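You operate a simulated robot arm through the tools that you are given. There is no shell and no other tool. Be economical: measure what you need, move in short steps, check, and stop when the job is done.

You run a simulated robot arm. Do the job below in one go: nothing can be reset, and whatever is moved stays where it is left.

TASK
Put things in order on the top of the plank rack. At the end: the blue pad stands where the green earth tag stood; the orange pad stands where the grey mortar rubble stood; the green earth tag stands where the orange pad stood; the grey mortar rubble is on the grey wash tub; whatever was shut is shut again. Leave all else as you found it, and nothing knocked over.

Only the result counts: the job must be done as asked and must still hold three seconds after the hand-in. Knocking over, shifting, dropping, spilling or breaking anything else fails it.

THE ROBOT
A 6-joint arm with a two-finger parallel gripper, fixed in place. Base frame: the origin is at the foot of the arm, x ahead of it, y to its left, z up; the work surface is at about z = 0.8. Units: m, rad, N and s.
With the tool pointing down near the work surface it reaches from about 0.24 to 0.64 m from the base axis. Its first joint turns from -1.152 to 1.152 rad. Payload 2.7 kg.
Tool frame: the origin (TCP) lies between the finger pads and is the grasp point; the fingertips stand 0.023 m ahead of it; z points along the fingers, y is the line along which they close. The gripper opens to 0.094 m. The fingers are 0.038 m wide and 0.01 m thick; the gripper's body (0.054 by 0.096 m) begins 0.039 m behind the TCP.
Orientation is that of the tool frame in the base frame, as a unit quaternion [x, y, z, w]. With the fingers straight down and closing along the base's y, the tool's x points along the base's -x, its y along +y and its z along -z.

THE INTERFACE
- The arm moves only by the tool servo_tool. Its argument "increments" is a list that holds one entry, the list of rows, each a list of 7 numbers: the shift along the tool's x, y, z in mm, then the turn, a rotation vector about the tool's x, y, z in rad, then the closure, from 0 (fully open) to 1 (shut). In form: [[[dx, dy, dz, rx, ry, rz, fingers], ...]]. A call has 1 to 20 rows; each row is the pose to reach, as a shift and turn from the pose commanded when the call began, along the tool's axes at that moment. A row lasts 0.2 s, in which the tool goes at most 0.05 m and 0.15 rad; a call with a longer step from one row to the next is refused whole, and so is a gripper value outside its range. Where a pose cannot be reached the arm comes as near as it can. A force on the tool above 40 N (or 10 N above the force at the start of the call, whichever is more), or a blocked arm, ends the call early, and 0.2 s more pass. The fingers move at their own pace (about 0.045 m/s each) and stop on an object; they squeeze with about 27 N. The grip force told is the motor's: it shows also when the fingers shut on nothing. Time passes only in rows, and 0.2 s behind the last, so rows that repeat a pose let the fingers close. It gives the time, the measured TCP pose, the force on the tool (base axes), the opening and the grip force at its end, in the units of the frame above (readings bear some noise).
- Cameras (640 x 400 px; columns grow to the right, rows downward): "scene" is fixed at [0.0857, -0.4433, 1.4006]; the picture's right is [0.65, -0.76, 0.00], its down [-0.46, -0.39, -0.80] and it looks along [0.61, 0.52, -0.60] (base axes); focal length 334 px, centre (320, 200). "wrist" rides on the gripper at [-0.039, 0, -0.044] in the tool frame; the picture's right is [0.00, -1.00, 0.00], its down [0.97, 0.00, -0.24] and it looks along [0.24, 0.00, 0.97] (tool axes); focal length 218 px, centre (320, 200).
- capture(camera): a new picture of that camera. No time passes.
- point_at(camera, pixels): there is no depth. For up to 12 entries [column, row, z] of the newest picture of that camera ("zoom" is the newest enlarged one), the place [x, y] in the base frame at which the ray of that pixel passes the height z, good to about 0.003 m. No time passes.
- inspect(camera, box): a new picture of the part [left, top, right, bottom] of that camera's present view, enlarged. No time passes.
- job_done(): hands the job in; it is judged then, once.

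Work in short steps. Measure before you move; look again where a grasp or a placing could have gone wrong, and mend it. You have 80 turns and 34 pictures in all, those below and enlarged ones among them. Open the gripper and draw the arm clear of the work before you hand the job in, unless the task says otherwise; then end with one line.

The tools are called after "Request:" as a command line: name --argument value ..., lists and objects as JSON in quotes. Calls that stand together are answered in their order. servo_tool: Moves the arm, as the interface text tells. Its arguments: {"type":"object","properties":{"increments":{"type":"array"}},"required":["increments"]} The other tools are called the same way: capture (camera) takes a picture; point_at (camera, pixels) gives the place at which the rays of pixels pass given heights; inspect (camera, box) takes an enlarged picture of a part of a camera's view; job_done () hands the job in.

At the start:

```text
time: 0.0
tool_pos: [0.3318, -0.1059, 1.1391]
ee_rot: [0.0, 1.0, 0.0, 0.0]
wrist_force: [0.4, -0.1, 0.2]
grip_width: 0.094
grip_force: 0.0
```

scene: 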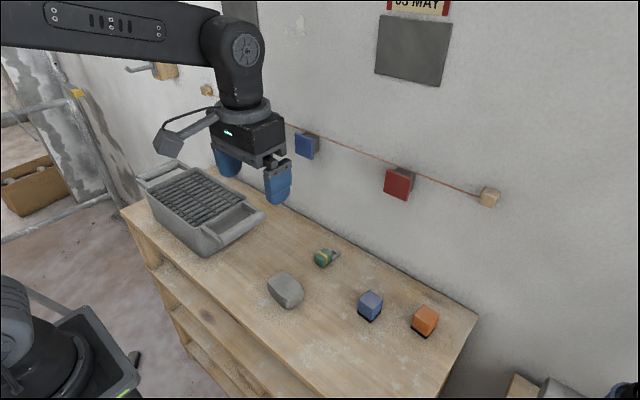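
wrist: 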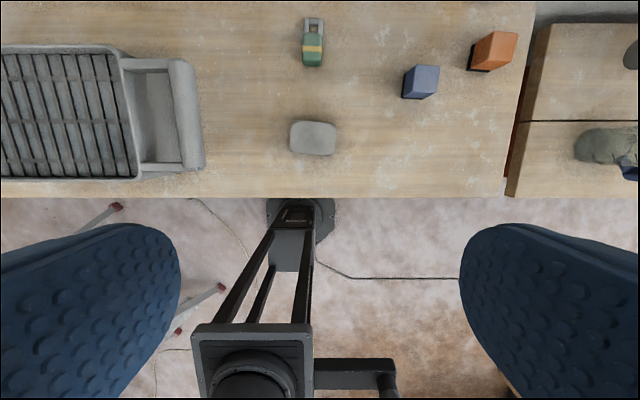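

The pictures show a rubble stone at wrist (313,138), tag (313,42), blue pad (421,82), orange pad (493,50) and the tub on the left. I enlarge both views for detail.

Request:
inspect --camera "scene" --box '[240, 220, 480, 370]'

Request:
inspect --camera "scene" --box '[110, 140, 290, 260]'

Request:
inspect --camera "wrist" --box '[270, 0, 550, 175]'

Request:
point_at --camera "wrist" --pixels '[[313, 138, 0.83], [313, 66, 0.8], [313, 20, 0.8], [403, 97, 0.8], [434, 97, 0.8], [470, 70, 0.8], [5, 180, 0.8], [200, 165, 0.85], [135, 110, 0.87], [640, 195, 0.8], [100, 48, 0.87], [520, 100, 0.8]]'

```text
2.67 times, centred on (360, 295) of scene
```

zoom: 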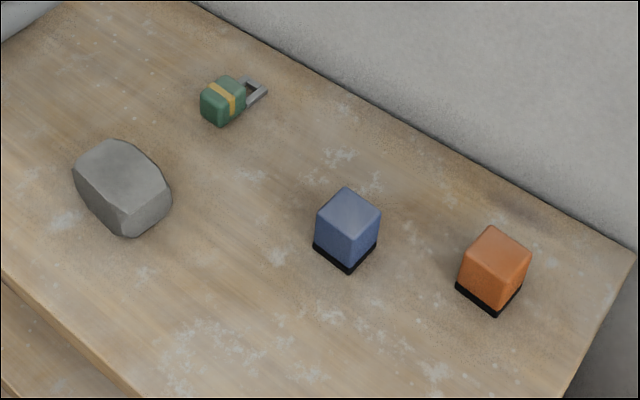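

```text
3.33 times, centred on (200, 200) of scene
```

zoom: 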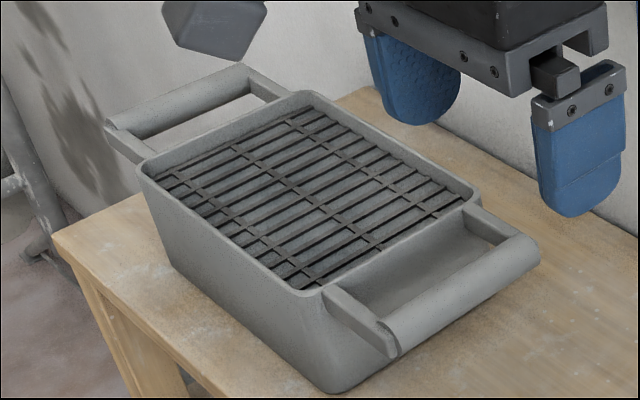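

```text
2.29 times, centred on (410, 88) of wrist
```

zoom: 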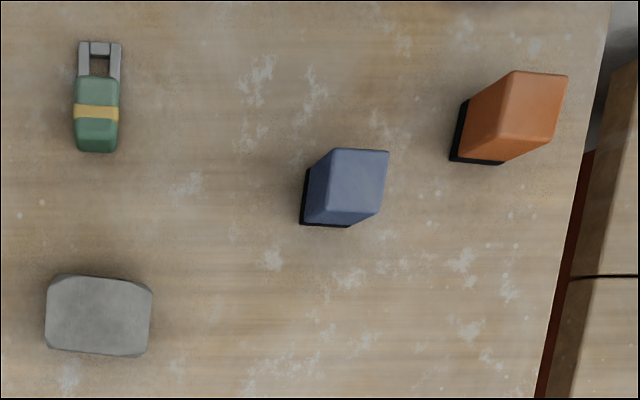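

```text
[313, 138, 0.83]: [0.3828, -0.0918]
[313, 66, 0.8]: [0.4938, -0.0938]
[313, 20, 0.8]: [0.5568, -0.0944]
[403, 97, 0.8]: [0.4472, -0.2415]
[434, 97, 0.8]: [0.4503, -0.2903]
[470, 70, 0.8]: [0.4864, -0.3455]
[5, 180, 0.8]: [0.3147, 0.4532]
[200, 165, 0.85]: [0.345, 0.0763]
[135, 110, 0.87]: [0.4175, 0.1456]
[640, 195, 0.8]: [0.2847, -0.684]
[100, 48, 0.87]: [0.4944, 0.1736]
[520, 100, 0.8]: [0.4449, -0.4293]
```

No lid or door is visible; the tub has a slotted grate on top. I move above the rubble at about (0.383,-0.092) for a closer overhead view.

Request:
servo_tool --increments '[[[-15, 4, 40, 0, 0, 0, 0], [-30, 8, 80, 0, 0, 0, 0], [-45, 12, 120, 0, 0, 0, 0], [-51, 14, 139, 0, 0, 0, 0], [-51, 14, 139, 0, 0, 0, 0]]]'

Request:
capture --camera "wrist"

```text
time: 1.2
tool_pos: [0.3845, -0.0921, 0.9999]
ee_rot: [0.0, 1.0, 0.0, -0.001]
wrist_force: [-0.5, -0.4, 1.1]
grip_width: 0.0939
grip_force: 0.1
```

```text
28 pictures are left
```

wrist: 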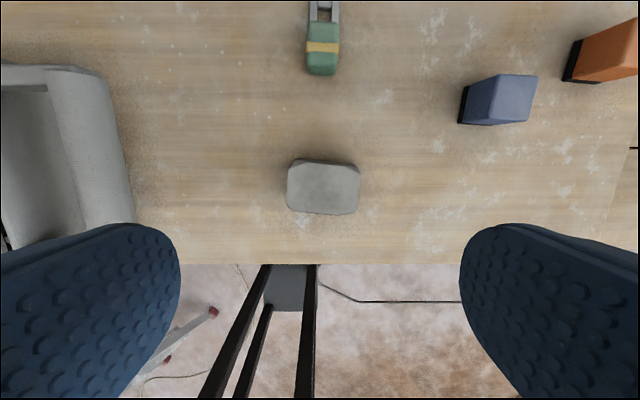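

Rubble spans columns 287–361, rows 159–214. I ask for places at several heights from both cameras to fix its height and centre.

Request:
point_at --camera "wrist" --pixels '[[287, 186, 0.82], [361, 190, 0.82], [323, 162, 0.82], [323, 214, 0.84], [323, 214, 0.8], [323, 190, 0.84], [323, 190, 0.85], [321, 75, 0.81], [458, 122, 0.8], [490, 124, 0.8], [465, 88, 0.8], [563, 80, 0.8]]'

Request:
inspect --camera "scene" --box '[240, 235, 360, 310]'

```text
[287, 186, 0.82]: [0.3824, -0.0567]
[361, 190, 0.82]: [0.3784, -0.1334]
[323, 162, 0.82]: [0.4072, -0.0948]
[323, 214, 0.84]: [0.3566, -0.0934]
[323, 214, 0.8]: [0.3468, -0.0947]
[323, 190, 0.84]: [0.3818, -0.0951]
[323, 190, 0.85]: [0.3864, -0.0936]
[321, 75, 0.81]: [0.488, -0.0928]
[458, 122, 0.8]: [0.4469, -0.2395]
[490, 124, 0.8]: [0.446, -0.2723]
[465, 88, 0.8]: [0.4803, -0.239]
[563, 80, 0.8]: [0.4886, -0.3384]
```

```text
5.33 times, centred on (300, 272) of scene
```

zoom: 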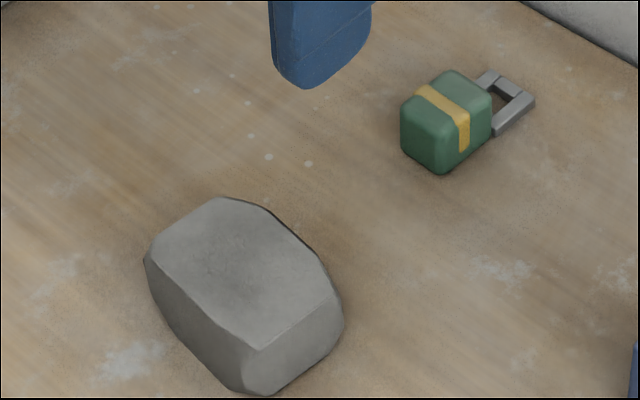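

The rubble's near-right top corner is at zoom (256,350), its foot at (255,394). I triangulate its height with the wrist corner (350,213).

Request:
point_at --camera "zoom" --pixels '[[256, 350, 0.82], [256, 350, 0.83], [256, 350, 0.84], [256, 350, 0.85], [255, 394, 0.8], [436, 172, 0.8], [493, 134, 0.8], [534, 98, 0.81], [445, 110, 0.82], [445, 110, 0.83]]'

Request:
point_at --camera "wrist" --pixels '[[350, 212, 0.82], [350, 212, 0.83], [350, 212, 0.84], [350, 212, 0.85], [350, 212, 0.8], [308, 72, 0.82], [337, 72, 0.82], [308, 27, 0.825], [340, 27, 0.825]]'

```text
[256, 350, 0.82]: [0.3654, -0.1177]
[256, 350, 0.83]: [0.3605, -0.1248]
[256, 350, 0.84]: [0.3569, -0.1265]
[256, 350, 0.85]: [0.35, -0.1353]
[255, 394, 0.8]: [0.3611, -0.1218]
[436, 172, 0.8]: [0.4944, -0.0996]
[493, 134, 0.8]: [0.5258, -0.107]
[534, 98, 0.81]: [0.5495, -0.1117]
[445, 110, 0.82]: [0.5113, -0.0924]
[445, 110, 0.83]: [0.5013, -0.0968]
```

```text
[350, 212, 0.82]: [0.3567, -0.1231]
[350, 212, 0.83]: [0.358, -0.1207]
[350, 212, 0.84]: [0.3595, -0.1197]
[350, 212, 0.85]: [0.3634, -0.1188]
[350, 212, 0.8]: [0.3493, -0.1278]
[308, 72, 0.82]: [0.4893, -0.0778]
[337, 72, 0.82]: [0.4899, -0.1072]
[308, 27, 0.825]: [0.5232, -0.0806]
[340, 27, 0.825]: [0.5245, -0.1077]
```

Rubble centre about (0.382,-0.095), top z≈0.835, about 0.05 wide along x and yawed slightly. I turn the tool 1.65 rad so the fingers close across the short side, and descend to just above it.

Request:
servo_tool --increments '[[[2.5, -3, 0, 0, 0, 0.14, 0], [2.5, -3, 0, 0, 0, 0.28, 0], [2.5, -3, 10, 0, 0, 0.42, 0], [2.5, -3, 20, 0, 0, 0.56, 0], [2.5, -3, 30, 0, 0, 0.7, 0], [2.5, -3, 40, 0, 0, 0.84, 0], [2.5, -3, 50, 0, 0, 0.98, 0], [2.5, -3, 60, 0, 0, 1.12, 0], [2.5, -3, 70, 0, 0, 1.26, 0], [2.5, -3, 80, 0, 0, 1.4, 0], [2.5, -3, 90, 0, 0, 1.54, 0], [2.5, -3, 100, 0, 0, 1.65, 0], [2.5, -3, 110, 0, 0, 1.65, 0], [2.5, -3, 110, 0, 0, 1.65, 0]]]'

Request:
capture --camera "wrist"

```text
time: 4.2
tool_pos: [0.3794, -0.096, 0.8883]
ee_rot: [0.735, 0.678, 0.0, 0.0]
wrist_force: [0.4, -0.3, 0.9]
grip_width: 0.0939
grip_force: 0.2
```

```text
26 pictures are left
```

wrist: 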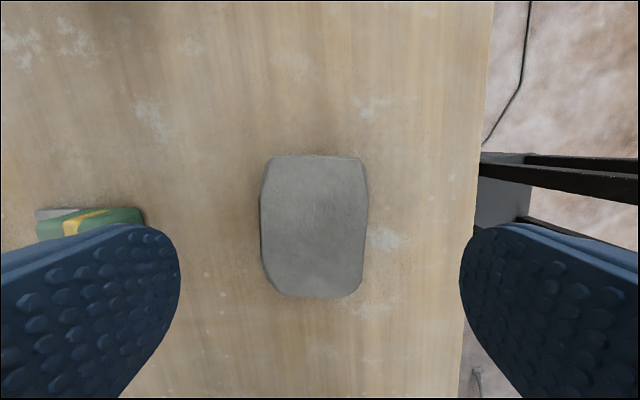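

The rubble is square in view, columns 260–368, rows 155–297. I check its centre at z≈0.825.

Request:
point_at --camera "wrist" --pixels '[[260, 226, 0.825], [368, 226, 0.825], [314, 155, 0.825], [314, 297, 0.825], [268, 157, 0.835], [363, 293, 0.835], [465, 300, 0.8]]'

```text
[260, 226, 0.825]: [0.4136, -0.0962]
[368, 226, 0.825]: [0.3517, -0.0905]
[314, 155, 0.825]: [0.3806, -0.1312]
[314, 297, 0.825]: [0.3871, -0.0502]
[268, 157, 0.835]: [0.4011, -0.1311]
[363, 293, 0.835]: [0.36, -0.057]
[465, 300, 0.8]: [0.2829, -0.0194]
```

Centre ≈(0.382,-0.092). I shift a few mm, descend to z≈0.828 and close.

Request:
servo_tool --increments '[[[4, 3, 20, 0, 0, 0, 0], [4, 3, 40, 0, 0, 0, 0], [4, 3, 60, 0, 0, 0, 0], [4, 3, 60, 0, 0, 0, 0], [4, 3, 60, 0, 0, 0, 0.5], [4, 3, 60, 0, 0, 0, 1], [4, 3, 60, 0, 0, 0, 1], [4, 3, 60, 0, 0, 0, 1], [4, 3, 60, 0, 0, 0, 1], [4, 3, 60, 0, 0, 0, 1]]]'

```text
time: 6.4
tool_pos: [0.384, -0.0906, 0.8299]
ee_rot: [0.735, 0.679, 0.0, -0.001]
wrist_force: [0.9, 0.2, 0.7]
grip_width: 0.0499
grip_force: 26.5
```

Gripped at 0.050 m with 26.5 N. I lift 160 mm and take a scene picture to locate the tub.

Request:
servo_tool --increments '[[[0, 0, -30, 0, 0, 0, 1], [0, 0, -70, 0, 0, 0, 1], [0, 0, -110, 0, 0, 0, 1], [0, 0, -150, 0, 0, 0, 1], [0, 0, -160, 0, 0, 0, 1]]]'

Request:
inspect --camera "scene" --box '[110, 140, 302, 260]'

Request:
capture --camera "wrist"

```text
time: 7.6
tool_pos: [0.3835, -0.0903, 0.9902]
ee_rot: [0.734, 0.679, 0.0, 0.0]
wrist_force: [0.8, 0.4, -2.0]
grip_width: 0.0496
grip_force: 27.1
```

```text
3.33 times, centred on (206, 200) of scene
```

zoom: 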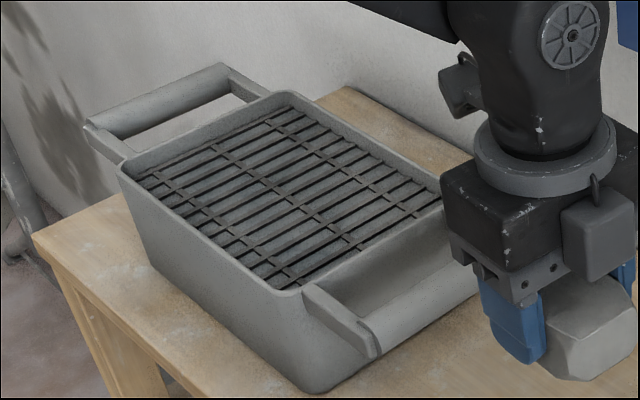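

```text
24 pictures are left
```

wrist: 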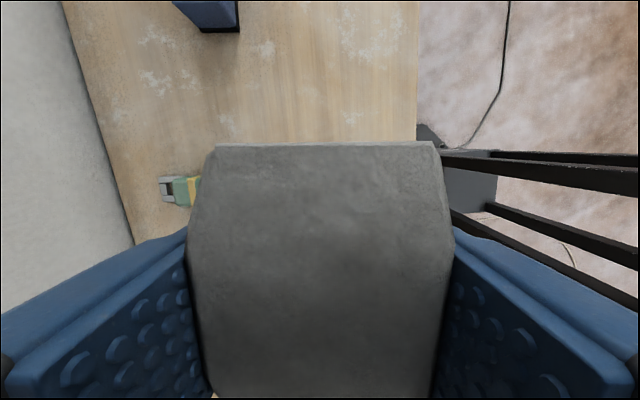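

The stone is held. Tub rim corners in the zoom: left (120,163), front (300,295), far (290,95). I triangulate these.

Request:
point_at --camera "zoom" --pixels '[[300, 295, 0.86], [300, 295, 0.87], [300, 295, 0.88], [300, 295, 0.89], [300, 295, 0.9], [305, 392, 0.8], [120, 163, 0.87], [120, 163, 0.88], [120, 163, 0.89], [290, 95, 0.88], [290, 200, 0.87], [445, 185, 0.88]]'

```text
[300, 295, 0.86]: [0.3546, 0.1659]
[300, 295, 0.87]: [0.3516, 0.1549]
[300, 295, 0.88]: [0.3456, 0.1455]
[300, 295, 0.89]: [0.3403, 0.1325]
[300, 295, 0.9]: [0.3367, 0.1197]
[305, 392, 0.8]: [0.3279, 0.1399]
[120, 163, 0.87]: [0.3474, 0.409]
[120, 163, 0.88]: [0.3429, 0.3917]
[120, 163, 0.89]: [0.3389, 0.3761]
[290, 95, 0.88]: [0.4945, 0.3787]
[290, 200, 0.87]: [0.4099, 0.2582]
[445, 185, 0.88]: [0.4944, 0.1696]
```

Rim ≈ z 0.88, interior about x 0.335–0.495, y 0.15–0.385; centre ≈(0.415,0.26). I carry the stone there at height, then lower partway.

Request:
servo_tool --increments '[[[43, 0.5, 0, 0, 0, 0, 1], [86, 1, 0, 0, 0, 0, 1], [129, 1.5, 0, 0, 0, 0, 1], [172, 2, 0, 0, 0, 0, 1], [215, 3, 0, 0, 0, 0, 1], [258, 3.5, 0, 0, 0, 0, 1], [301, 4, 0, 0, 0, 0, 1], [342, 4.5, 0, 0, 0, 0, 1], [342, 4.5, 30, 0, 0, 0, 1], [342, 4.5, 50, 0, 0, 0, 1], [342, 4.5, 50, 0, 0, 0, 1]]]'

Request:
inspect --camera "scene" --box '[110, 140, 302, 260]'

Request:
capture --camera "wrist"

```text
time: 10.0
tool_pos: [0.4133, 0.2496, 0.9405]
ee_rot: [0.734, 0.679, 0.0, 0.0]
wrist_force: [0.1, 0.0, -2.6]
grip_width: 0.0499
grip_force: 27.3
```

```text
3.33 times, centred on (206, 200) of scene
```

zoom: 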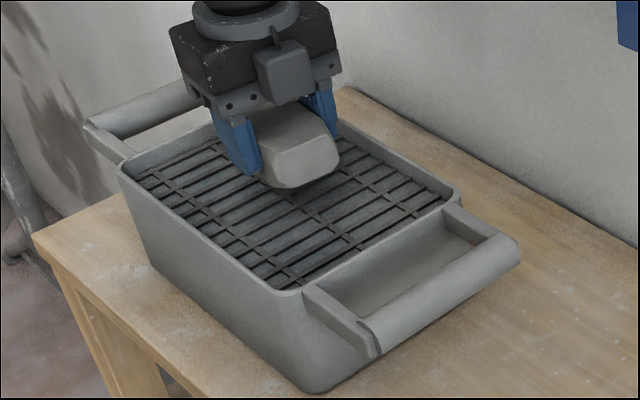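

```text
22 pictures are left
```

wrist: 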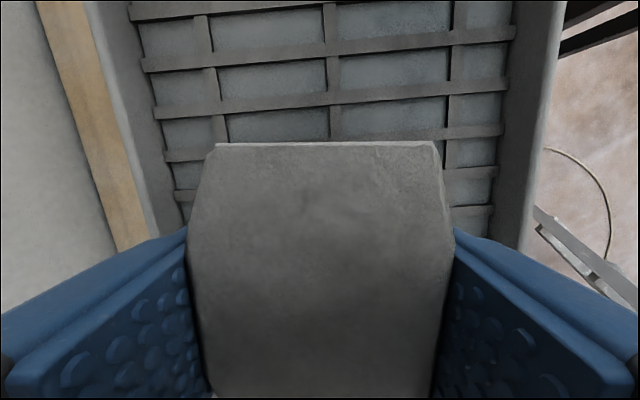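

Stone is over the grate, well inside the rim. I lower in small steps, checking for contact.

Request:
servo_tool --increments '[[[0, 0, 8, 0, 0, 0, 1], [0, 0, 14, 0, 0, 0, 1], [0, 0, 20, 0, 0, 0, 1], [0, 0, 25, 0, 0, 0, 1], [0, 0, 28, 0, 0, 0, 1], [0, 0, 28, 0, 0, 0, 1]]]'

Request:
inspect --camera "scene" --box '[142, 160, 270, 240]'

```text
time: 11.4
tool_pos: [0.4156, 0.2487, 0.9147]
ee_rot: [0.734, 0.679, 0.004, 0.002]
wrist_force: [0.2, -2.8, 22.8]
grip_width: 0.0492
grip_force: 26.9
```

```text
5.00 times, centred on (206, 200) of scene
```

zoom: 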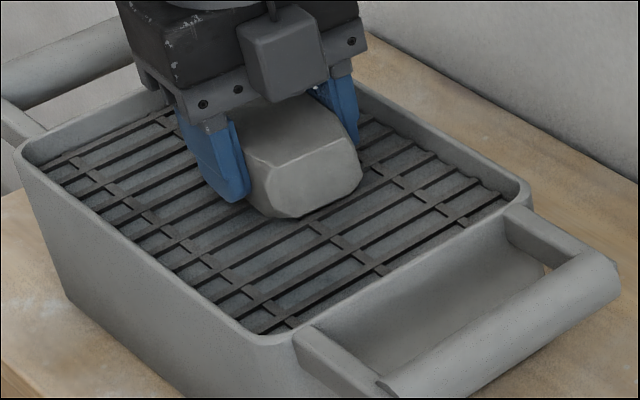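

Contact at z≈0.915 (22.8 N up). I ease up 2 mm, open, and rise.

Request:
servo_tool --increments '[[[0, 0, -2, 0, 0, 0, 1], [0, 0, -2, 0, 0, 0, 0.7], [0, 0, -2, 0, 0, 0, 0.3], [0, 0, -2, 0, 0, 0, 0.1], [0, 0, -2, 0, 0, 0, 0.1], [0, 0, -2, 0, 0, 0, 0.1], [0, 0, -30, 0, 0, 0, 0.1], [0, 0, -70, 0, 0, 0, 0.1], [0, 0, -110, 0, 0, 0, 0], [0, 0, -110, 0, 0, 0, 0]]]'

Request:
capture --camera "wrist"

```text
time: 13.6
tool_pos: [0.4137, 0.2469, 1.024]
ee_rot: [0.735, 0.679, 0.0, 0.0]
wrist_force: [0.4, -0.2, -0.2]
grip_width: 0.0942
grip_force: 0.2
```

```text
20 pictures are left
```

wrist: 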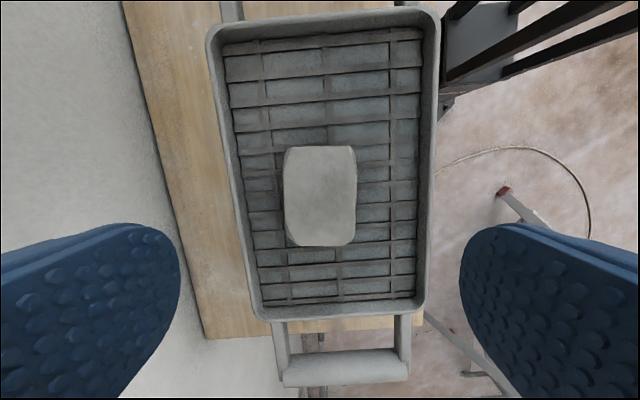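

The rubble rests in the middle of the grate. Next I return yaw to zero and go to a view over the two pads, TCP about (0.46,-0.30,1.0).

Request:
servo_tool --increments '[[[-45, 7, 0, 0, 0, -0.1375, 0], [-90, 15, 0, 0, 0, -0.275, 0], [-135, 22, 0, 0, 0, -0.4125, 0], [-180, 30, 0, 0, 0, -0.55, 0], [-225, 37, 0, 0, 0, -0.6875, 0], [-270, 44, 0, 0, 0, -0.825, 0], [-315, 52, 0, 0, 0, -0.9625, 0], [-360, 59, 0, 0, 0, -1.1, 0], [-405, 67, 0, 0, 0, -1.2375, 0], [-450, 74, 0, 0, 0, -1.375, 0], [-495, 82, 10, 0, 0, -1.5125, 0], [-541, 89, 25, 0, 0, -1.65, 0], [-541, 89, 25, 0, 0, -1.65, 0]]]'

Request:
capture --camera "wrist"

```text
time: 16.4
tool_pos: [0.4639, -0.2998, 0.9984]
ee_rot: [-0.001, 1.0, 0.0, 0.0]
wrist_force: [-0.9, 0.3, 0.2]
grip_width: 0.0943
grip_force: 0.1
```

```text
19 pictures are left
```

wrist: 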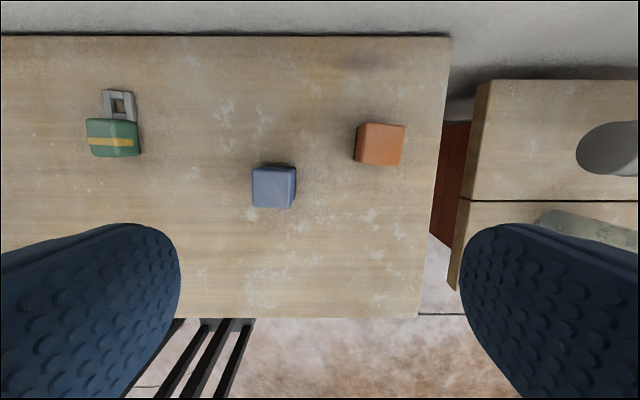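

Both pads and the tag are visible: orange (379,144), blue (273,187), tag (113,135). I enlarge this view for exact corners.

Request:
inspect --camera "wrist" --box '[240, 100, 432, 220]'

```text
3.33 times, centred on (336, 160) of wrist
```

zoom: 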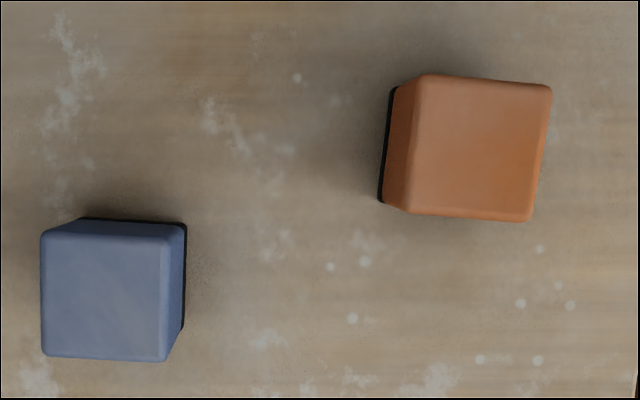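

Orange: top-face corners (424,75),(552,86),(530,220),(405,210); base left corners (390,88),(379,203). I convert these, likewise blue.

Request:
point_at --camera "zoom" --pixels '[[390, 88, 0.803], [379, 203, 0.803], [424, 75, 0.84], [405, 212, 0.84], [552, 86, 0.84], [530, 220, 0.84], [83, 218, 0.803], [186, 224, 0.803], [183, 330, 0.803], [42, 232, 0.84], [42, 355, 0.84], [165, 361, 0.84]]'

```text
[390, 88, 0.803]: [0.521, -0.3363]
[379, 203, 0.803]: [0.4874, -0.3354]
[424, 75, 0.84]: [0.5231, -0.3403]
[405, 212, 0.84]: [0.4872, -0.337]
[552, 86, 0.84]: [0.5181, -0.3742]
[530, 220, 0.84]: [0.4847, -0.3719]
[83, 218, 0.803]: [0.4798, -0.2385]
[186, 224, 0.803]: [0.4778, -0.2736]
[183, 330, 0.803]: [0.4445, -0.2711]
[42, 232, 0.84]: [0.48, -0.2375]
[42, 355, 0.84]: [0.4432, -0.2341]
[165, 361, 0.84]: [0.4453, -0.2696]
```

Orange centre ≈(0.503,-0.355), 0.035 wide, top ≈0.84, yaw slight. I go above it, descend to z≈0.828 and close.

Request:
servo_tool --increments '[[[-20, -28, 20, 0, 0, 0.05, 0], [-39, -55, 40, 0, 0, 0.1, 0], [-39, -55, 70, 0, 0, 0.1, 0], [-39, -55, 100, 0, 0, 0.1, 0], [-39, -55, 130, 0, 0, 0.1, 0], [-39, -55, 155, 0, 0, 0.1, 0], [-39, -55, 170, 0, 0, 0.1, 0], [-39, -55, 170, 0, 0, 0.1, 0], [-39, -55, 170, 0, 0, 0.1, 0.6], [-39, -55, 170, 0, 0, 0.1, 1], [-39, -55, 170, 0, 0, 0.1, 1], [-39, -55, 170, 0, 0, 0.1, 1], [-39, -55, 170, 0, 0, 0.1, 1], [-39, -55, 170, 0, 0, 0.1, 1]]]'

Request:
capture --camera "wrist"

```text
time: 19.4
tool_pos: [0.502, -0.3522, 0.8283]
ee_rot: [0.049, 0.999, 0.0, 0.0]
wrist_force: [-0.2, -1.5, 1.4]
grip_width: 0.0359
grip_force: 27.0
```

```text
17 pictures are left
```

wrist: 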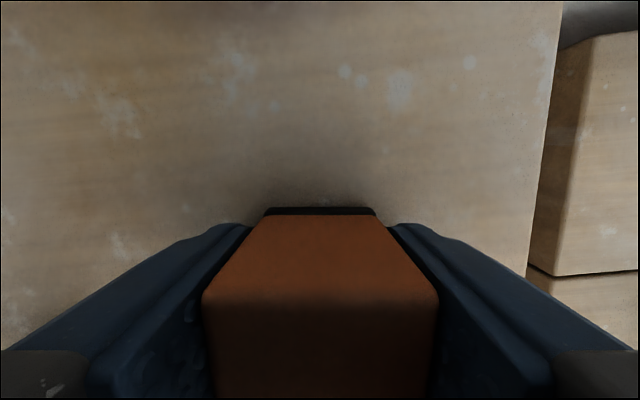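

Orange is held (0.036 m, 27 N). I lift 100 mm, carry it to the rubble's old place (0.382,-0.093) and lower to just above the surface.

Request:
servo_tool --increments '[[[0, 0, -30, 0, 0, 0, 1], [0, 0, -70, 0, 0, 0, 1], [0, 0, -100, 0, 0, 0, 1], [21, 35, -100, 0, 0, 0, 1], [42, 70, -100, 0, 0, 0, 1], [63, 106, -100, 0, 0, 0, 1], [84, 141, -100, 0, 0, 0, 1], [105, 177, -100, 0, 0, 0, 1], [126, 212, -100, 0, 0, 0, 1], [146.3, 246.6, -100, 0, 0, 0, 1], [146.3, 246.6, -70, 0, 0, 0, 1], [146.3, 246.6, -40, 0, 0, 0, 1], [146.3, 246.6, -20, 0, 0, 0, 1], [146.3, 246.6, -8, 0, 0, 0, 1], [146.3, 246.6, -4, 0, 0, 0, 1], [146.3, 246.6, -4, 0, 0, 0, 1]]]'

```text
time: 22.8
tool_pos: [0.3786, -0.0908, 0.8305]
ee_rot: [0.049, 0.999, 0.0, 0.0]
wrist_force: [-0.5, -0.7, 1.0]
grip_width: 0.0353
grip_force: 27.1
```

Position (0.379,-0.091); I correct by ~3 mm, lower the last bit, open, and rise.

Request:
servo_tool --increments '[[[-2.5, -1.5, 1, 0, 0, 0, 1], [-2.5, -1.5, 3, 0, 0, 0, 1], [-2.5, -1.5, 3, 0, 0, 0, 1], [-2.5, -1.5, 3, 0, 0, 0, 0.7], [-2.5, -1.5, 3, 0, 0, 0, 0.4], [-2.5, -1.5, 3, 0, 0, 0, 0.2], [-2.5, -1.5, 3, 0, 0, 0, 0.1], [-2.5, -1.5, 3, 0, 0, 0, 0.1], [-2.5, -1.5, -30, 0, 0, 0, 0.1], [-2.5, -1.5, -70, 0, 0, 0, 0], [-2.5, -1.5, -110, 0, 0, 0, 0], [-2.5, -1.5, -130, 0, 0, 0, 0]]]'

Request:
capture --camera "wrist"

```text
time: 25.4
tool_pos: [0.3821, -0.0926, 0.9619]
ee_rot: [0.05, 0.999, 0.0, 0.0]
wrist_force: [0.3, 0.1, 0.0]
grip_width: 0.0938
grip_force: 0.1
```

```text
16 pictures are left
```

wrist: 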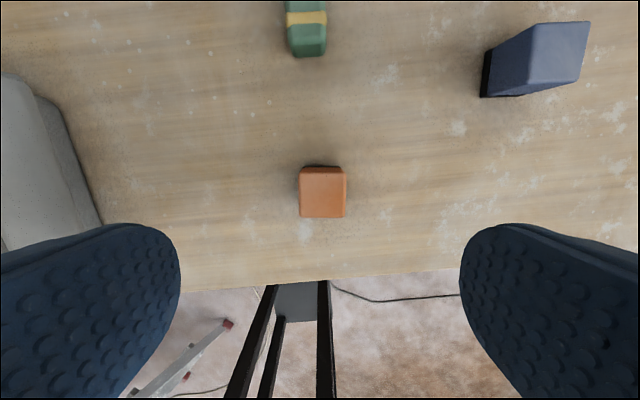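

Orange stands at the stone's place. I go above the tag at TCP about (0.49,-0.093,0.95) with yaw zero to measure it.

Request:
servo_tool --increments '[[[-36, 3.6, 0, 0, 0, -0.05, 0], [-72, 7.2, 0, 0, 0, -0.1, 0], [-107, 10.8, 10, 0, 0, -0.1, 0], [-107, 10.8, 10, 0, 0, -0.1, 0]]]'

Request:
inspect --camera "wrist" --box '[240, 100, 400, 200]'

```text
time: 26.4
tool_pos: [0.4924, -0.0909, 0.9528]
ee_rot: [-0.001, 1.0, 0.0, 0.0]
wrist_force: [0.2, 0.1, 0.1]
grip_width: 0.0938
grip_force: 0.0
```

```text
4.00 times, centred on (320, 150) of wrist
```

zoom: 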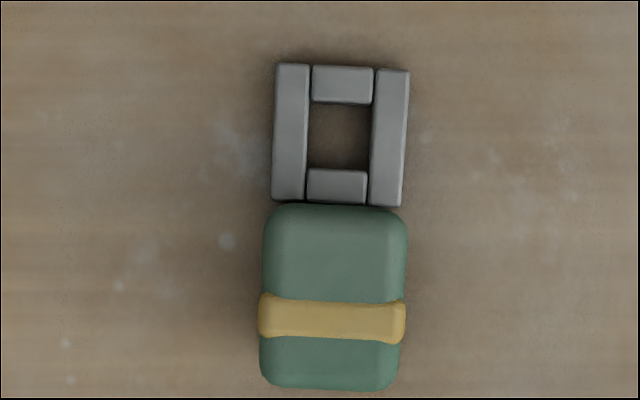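

Tag body spans zoom (260–408, 205–390), clasp (272–410, 63–205). I convert at plausible heights.

Request:
point_at --camera "zoom" --pixels '[[260, 320, 0.815], [405, 322, 0.815], [335, 205, 0.82], [330, 390, 0.81], [342, 65, 0.808], [275, 65, 0.808], [410, 70, 0.808], [265, 370, 0.82], [268, 215, 0.82], [398, 380, 0.82], [335, 205, 0.825], [330, 390, 0.8]]'

Request:
inspect --camera "scene" --box '[260, 235, 388, 315]'

```text
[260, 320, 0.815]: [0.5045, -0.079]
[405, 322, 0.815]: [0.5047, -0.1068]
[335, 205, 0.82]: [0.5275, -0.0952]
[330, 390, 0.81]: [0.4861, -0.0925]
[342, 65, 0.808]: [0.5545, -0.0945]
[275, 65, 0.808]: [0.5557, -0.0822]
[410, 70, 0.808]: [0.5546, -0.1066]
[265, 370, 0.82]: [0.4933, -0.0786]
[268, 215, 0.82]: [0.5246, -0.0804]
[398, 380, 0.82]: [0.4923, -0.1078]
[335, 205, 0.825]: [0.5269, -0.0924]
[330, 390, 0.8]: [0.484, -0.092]
```

```text
5.00 times, centred on (324, 275) of scene
```

zoom: 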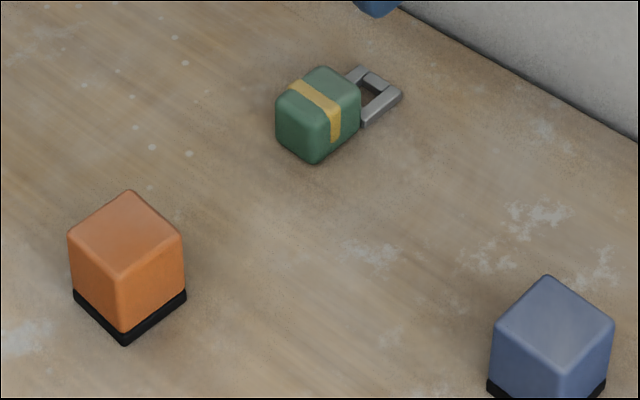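

Tag body: centre ≈(0.507,-0.093), 0.028 wide, clasp reaching to x≈0.555. I grip the body along y at z≈0.826.

Request:
servo_tool --increments '[[[-14.5, -2, 30, 0, 0, 0.055, 0], [-14.5, -2, 60, 0, 0, 0.055, 0], [-14.5, -2, 90, 0, 0, 0.055, 0], [-14.5, -2, 115, 0, 0, 0.055, 0], [-14.5, -2, 126.5, 0, 0, 0.055, 0], [-14.5, -2, 126.5, 0, 0, 0.055, 0], [-14.5, -2, 126.5, 0, 0, 0.055, 0.6], [-14.5, -2, 126.5, 0, 0, 0.055, 1], [-14.5, -2, 126.5, 0, 0, 0.055, 1], [-14.5, -2, 126.5, 0, 0, 0.055, 1], [-14.5, -2, 126.5, 0, 0, 0.055, 1], [-14.5, -2, 126.5, 0, 0, 0.055, 1]]]'

Request:
capture --camera "wrist"

```text
time: 29.0
tool_pos: [0.5056, -0.0936, 0.8247]
ee_rot: [0.028, 1.0, 0.0, 0.0]
wrist_force: [-0.2, 0.6, 0.8]
grip_width: 0.0271
grip_force: 27.0
```

```text
13 pictures are left
```

wrist: 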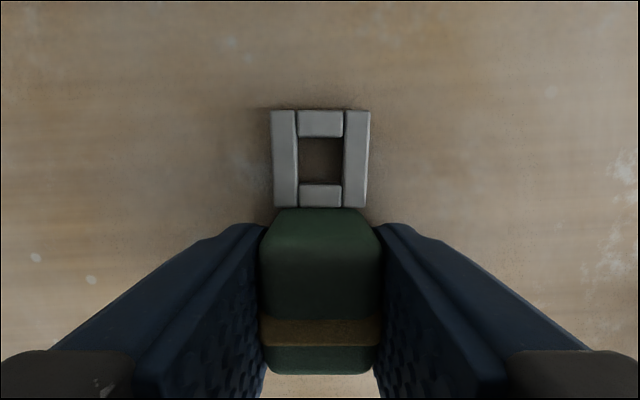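

Tag held (0.027 m, 27 N). I lift it 100 mm, carry it to the orange's old place and lower to just above the surface.

Request:
servo_tool --increments '[[[0, 0, -30, 0, 0, 0, 1], [0, 0, -70, 0, 0, 0, 1], [0, 0, -100, 0, 0, 0, 1], [-1.4, -43, -100, 0, 0, 0, 1], [-2.8, -86, -100, 0, 0, 0, 1], [-4.2, -130, -100, 0, 0, 0, 1], [-5.6, -173, -100, 0, 0, 0, 1], [-7, -217, -100, 0, 0, 0, 1], [-8.3, -260, -100, 0, 0, 0, 1], [-8.3, -260, -100, 0, 0, 0, 1], [-8.3, -260, -70, 0, 0, 0, 1], [-8.3, -260, -40, 0, 0, 0, 1], [-8.3, -260, -20, 0, 0, 0, 1], [-8.3, -260, -8, 0, 0, 0, 1], [-8.3, -260, -4, 0, 0, 0, 1], [-8.3, -260, -4, 0, 0, 0, 1]]]'

Request:
capture --camera "wrist"

```text
time: 32.4
tool_pos: [0.4987, -0.3572, 0.8287]
ee_rot: [0.027, 1.0, 0.0, 0.0]
wrist_force: [0.2, 0.2, -1.4]
grip_width: 0.0269
grip_force: 27.2
```

```text
12 pictures are left
```

wrist: 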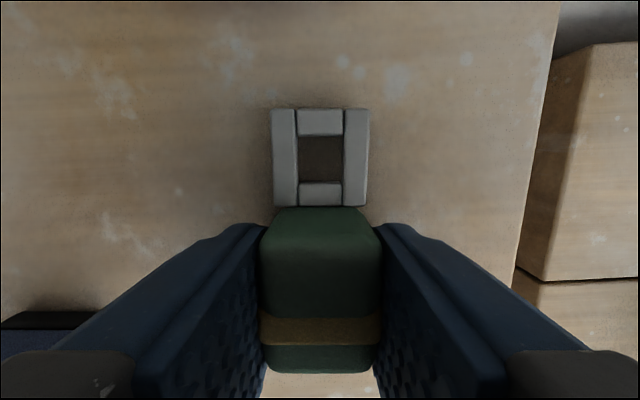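

Tag hangs level just above (0.499,-0.357). I nudge 2 mm, lower, open partly (blue pad is at y>-0.275), and rise.

Request:
servo_tool --increments '[[[0, 2, 2, 0, 0, 0, 1], [0, 2, 4, 0, 0, 0, 1], [0, 2, 4, 0, 0, 0, 1], [0, 2, 4, 0, 0, 0, 0.7], [0, 2, 4, 0, 0, 0, 0.5], [0, 2, 4, 0, 0, 0, 0.4], [0, 2, 4, 0, 0, 0, 0.4], [0, 2, -30, 0, 0, 0, 0.4], [0, 2, -70, 0, 0, 0, 0], [0, 2, -110, 0, 0, 0, 0], [20, 40, -110, 0, 0, -0.03, 0], [35, 80, -110, 0, 0, -0.055, 0], [35, 80, -110, 0, 0, -0.055, 0]]]'

Request:
capture --camera "wrist"

```text
time: 35.2
tool_pos: [0.4674, -0.2737, 0.9407]
ee_rot: [0.0, 1.0, -0.001, 0.0]
wrist_force: [0.5, -0.1, -0.4]
grip_width: 0.0942
grip_force: 0.0
```

```text
11 pictures are left
```

wrist: 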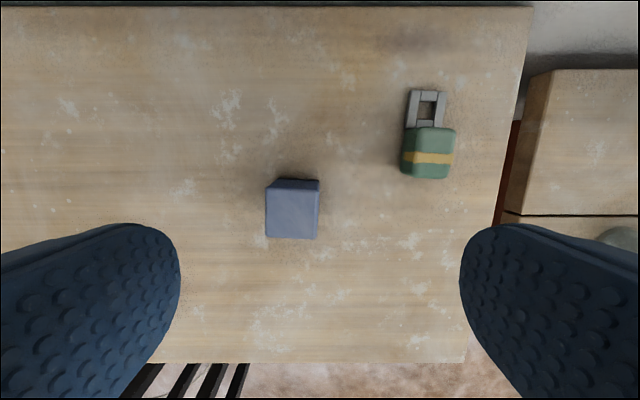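

Tag stands at the orange's place. Blue is at (291,212); I check its corners and the tag.

Request:
point_at --camera "wrist" --pixels '[[266, 188, 0.84], [319, 190, 0.84], [315, 240, 0.84], [265, 238, 0.84], [276, 179, 0.803], [320, 181, 0.803], [403, 155, 0.815], [453, 158, 0.815], [428, 128, 0.82], [425, 180, 0.81]]'

```text
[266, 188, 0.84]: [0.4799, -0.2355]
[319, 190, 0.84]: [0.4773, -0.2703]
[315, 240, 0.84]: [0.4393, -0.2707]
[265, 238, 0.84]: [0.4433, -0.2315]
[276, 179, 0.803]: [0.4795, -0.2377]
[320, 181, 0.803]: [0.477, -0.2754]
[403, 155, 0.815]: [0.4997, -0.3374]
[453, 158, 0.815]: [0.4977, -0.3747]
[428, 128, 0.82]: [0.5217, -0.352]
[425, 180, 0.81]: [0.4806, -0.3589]
```

Blue centre ≈(0.461,-0.254); finger clearance to the tag is ~26 mm. I descend and grip.

Request:
servo_tool --increments '[[[6.4, 19.7, 20, 0, 0, 0.05, 0], [6.4, 19.7, 45, 0, 0, 0.05, 0], [6.4, 19.7, 70, 0, 0, 0.05, 0], [6.4, 19.7, 95, 0, 0, 0.05, 0], [6.4, 19.7, 112.7, 0, 0, 0.05, 0], [6.4, 19.7, 112.7, 0, 0, 0.05, 0], [6.4, 19.7, 112.7, 0, 0, 0.05, 0.6], [6.4, 19.7, 112.7, 0, 0, 0.05, 1], [6.4, 19.7, 112.7, 0, 0, 0.05, 1], [6.4, 19.7, 112.7, 0, 0, 0.05, 1], [6.4, 19.7, 112.7, 0, 0, 0.05, 1], [6.4, 19.7, 112.7, 0, 0, 0.05, 1]]]'

```text
time: 37.8
tool_pos: [0.4613, -0.2542, 0.8263]
ee_rot: [0.025, 1.0, 0.0, 0.0]
wrist_force: [-0.7, 0.7, 0.1]
grip_width: 0.0358
grip_force: 27.4
```

Blue held (0.036 m). I lift 100 mm, carry it to the tag's old place (≈0.511,-0.0935) and lower to just above the surface.

Request:
servo_tool --increments '[[[0, 0, -30, 0, 0, 0, 1], [0, 0, -70, 0, 0, 0, 1], [0, 0, -100, 0, 0, 0, 1], [-10, 40, -100, 0, 0, 0, 1], [-20, 81, -100, 0, 0, 0, 1], [-31, 122, -100, 0, 0, 0, 1], [-41.9, 163.3, -100, 0, 0, 0, 1], [-41.9, 163.3, -100, 0, 0, 0, 1], [-41.9, 163.3, -70, 0, 0, 0, 1], [-41.9, 163.3, -40, 0, 0, 0, 1], [-41.9, 163.3, -20, 0, 0, 0, 1], [-41.9, 163.3, -8, 0, 0, 0, 1], [-41.9, 163.3, -4, 0, 0, 0, 1], [-41.9, 163.3, -4, 0, 0, 0, 1]]]'

```text
time: 40.8
tool_pos: [0.5107, -0.0934, 0.8305]
ee_rot: [0.025, 1.0, -0.001, 0.0]
wrist_force: [-0.2, 0.5, -0.9]
grip_width: 0.0357
grip_force: 27.4
```

At (0.511,-0.093), just above the surface. I lower, open, rise, and draw back clear.

Request:
servo_tool --increments '[[[0, 0, 2, 0, 0, 0, 1], [0, 0, 3, 0, 0, 0, 1], [0, 0, 3, 0, 0, 0, 1], [0, 0, 3, 0, 0, 0, 0.7], [0, 0, 3, 0, 0, 0, 0.4], [0, 0, 3, 0, 0, 0, 0.2], [0, 0, 3, 0, 0, 0, 0.1], [0, 0, 3, 0, 0, 0, 0.1], [0, 0, -30, 0, 0, 0, 0.1], [0, 0, -70, 0, 0, 0, 0], [0, 0, -115, 0, 0, 0, 0], [0, 0, -160, 0, 0, 0, 0], [40, 0, -200, 0, 0, 0, 0], [80, 0, -230, 0, 0, 0, 0], [120, 0, -260, 0, 0, 0, 0], [150, 0, -290, 0, 0, 0, 0], [170, 0, -300, 0, 0, 0, 0], [170, 0, -300, 0, 0, 0, 0]]]'

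Request:
capture --camera "wrist"

Request:
capture --camera "scene"

```text
refused: row 13 steps farther than a row can; nothing moved
```

```text
10 pictures are left
```

wrist: 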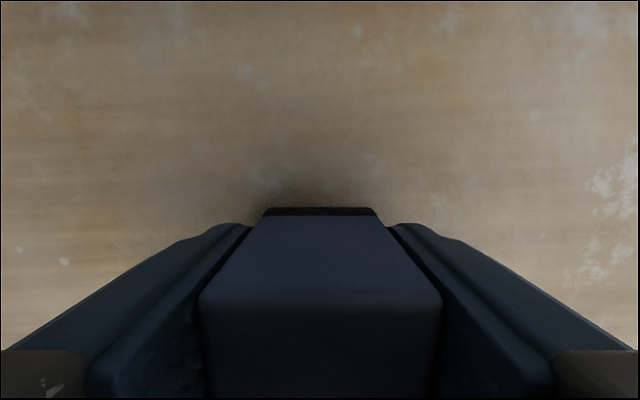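

```text
9 pictures are left
```

scene: 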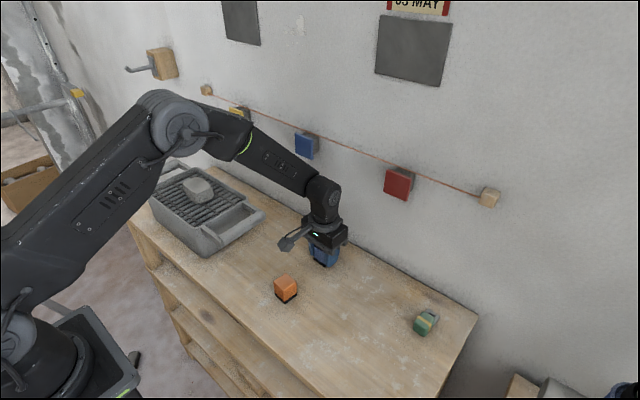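

The call was refused for a step too long (row 13); nothing moved. I repeat with shorter steps.

Request:
servo_tool --increments '[[[0, 0, 2, 0, 0, 0, 1], [0, 0, 3, 0, 0, 0, 1], [0, 0, 3, 0, 0, 0, 1], [0, 0, 3, 0, 0, 0, 0.7], [0, 0, 3, 0, 0, 0, 0.4], [0, 0, 3, 0, 0, 0, 0.2], [0, 0, 3, 0, 0, 0, 0.1], [0, 0, 3, 0, 0, 0, 0.1], [0, 0, -30, 0, 0, 0, 0.1], [0, 0, -70, 0, 0, 0, 0], [0, 0, -110, 0, 0, 0, 0], [0, 0, -150, 0, 0, 0, 0], [30, 0, -180, 0, 0, 0, 0], [60, 0, -210, 0, 0, 0, 0], [90, 0, -240, 0, 0, 0, 0], [120, 0, -270, 0, 0, 0, 0], [150, 0, -300, 0, 0, 0, 0], [175, 0, -305, 0, 0, 0, 0], [175, 0, -305, 0, 0, 0, 0]]]'

Request:
capture --camera "wrist"

Request:
capture --camera "scene"

```text
time: 44.8
tool_pos: [0.3389, -0.0868, 1.1354]
ee_rot: [0.026, 1.0, 0.0, 0.0]
wrist_force: [-1.0, 0.8, -1.0]
grip_width: 0.0937
grip_force: 0.1
```

```text
8 pictures are left
```

wrist: 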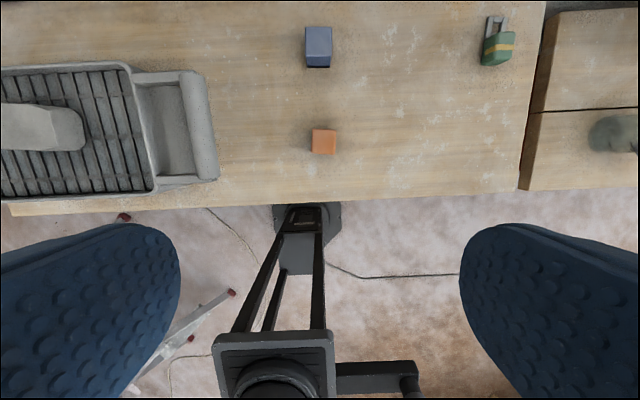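

```text
7 pictures are left
```

scene: 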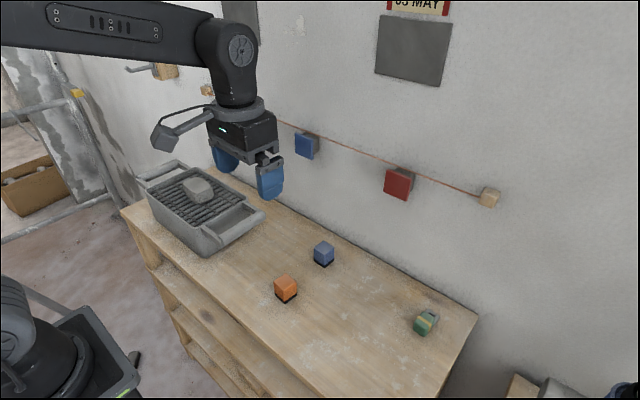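

Everything stands in its place: rubble on the tub, orange at (285,289), blue at (324,254), tag at (426,322), and the tub has not shifted. The gripper is open and clear, so I hand in.

Request:
job_done

```text
The job is handed in.
```

The job is handed in: the rubble is on the tub's grate, the orange pad, the blue pad and the green tag stand in their new places, nothing was knocked over, and I saw nothing that needed shutting.
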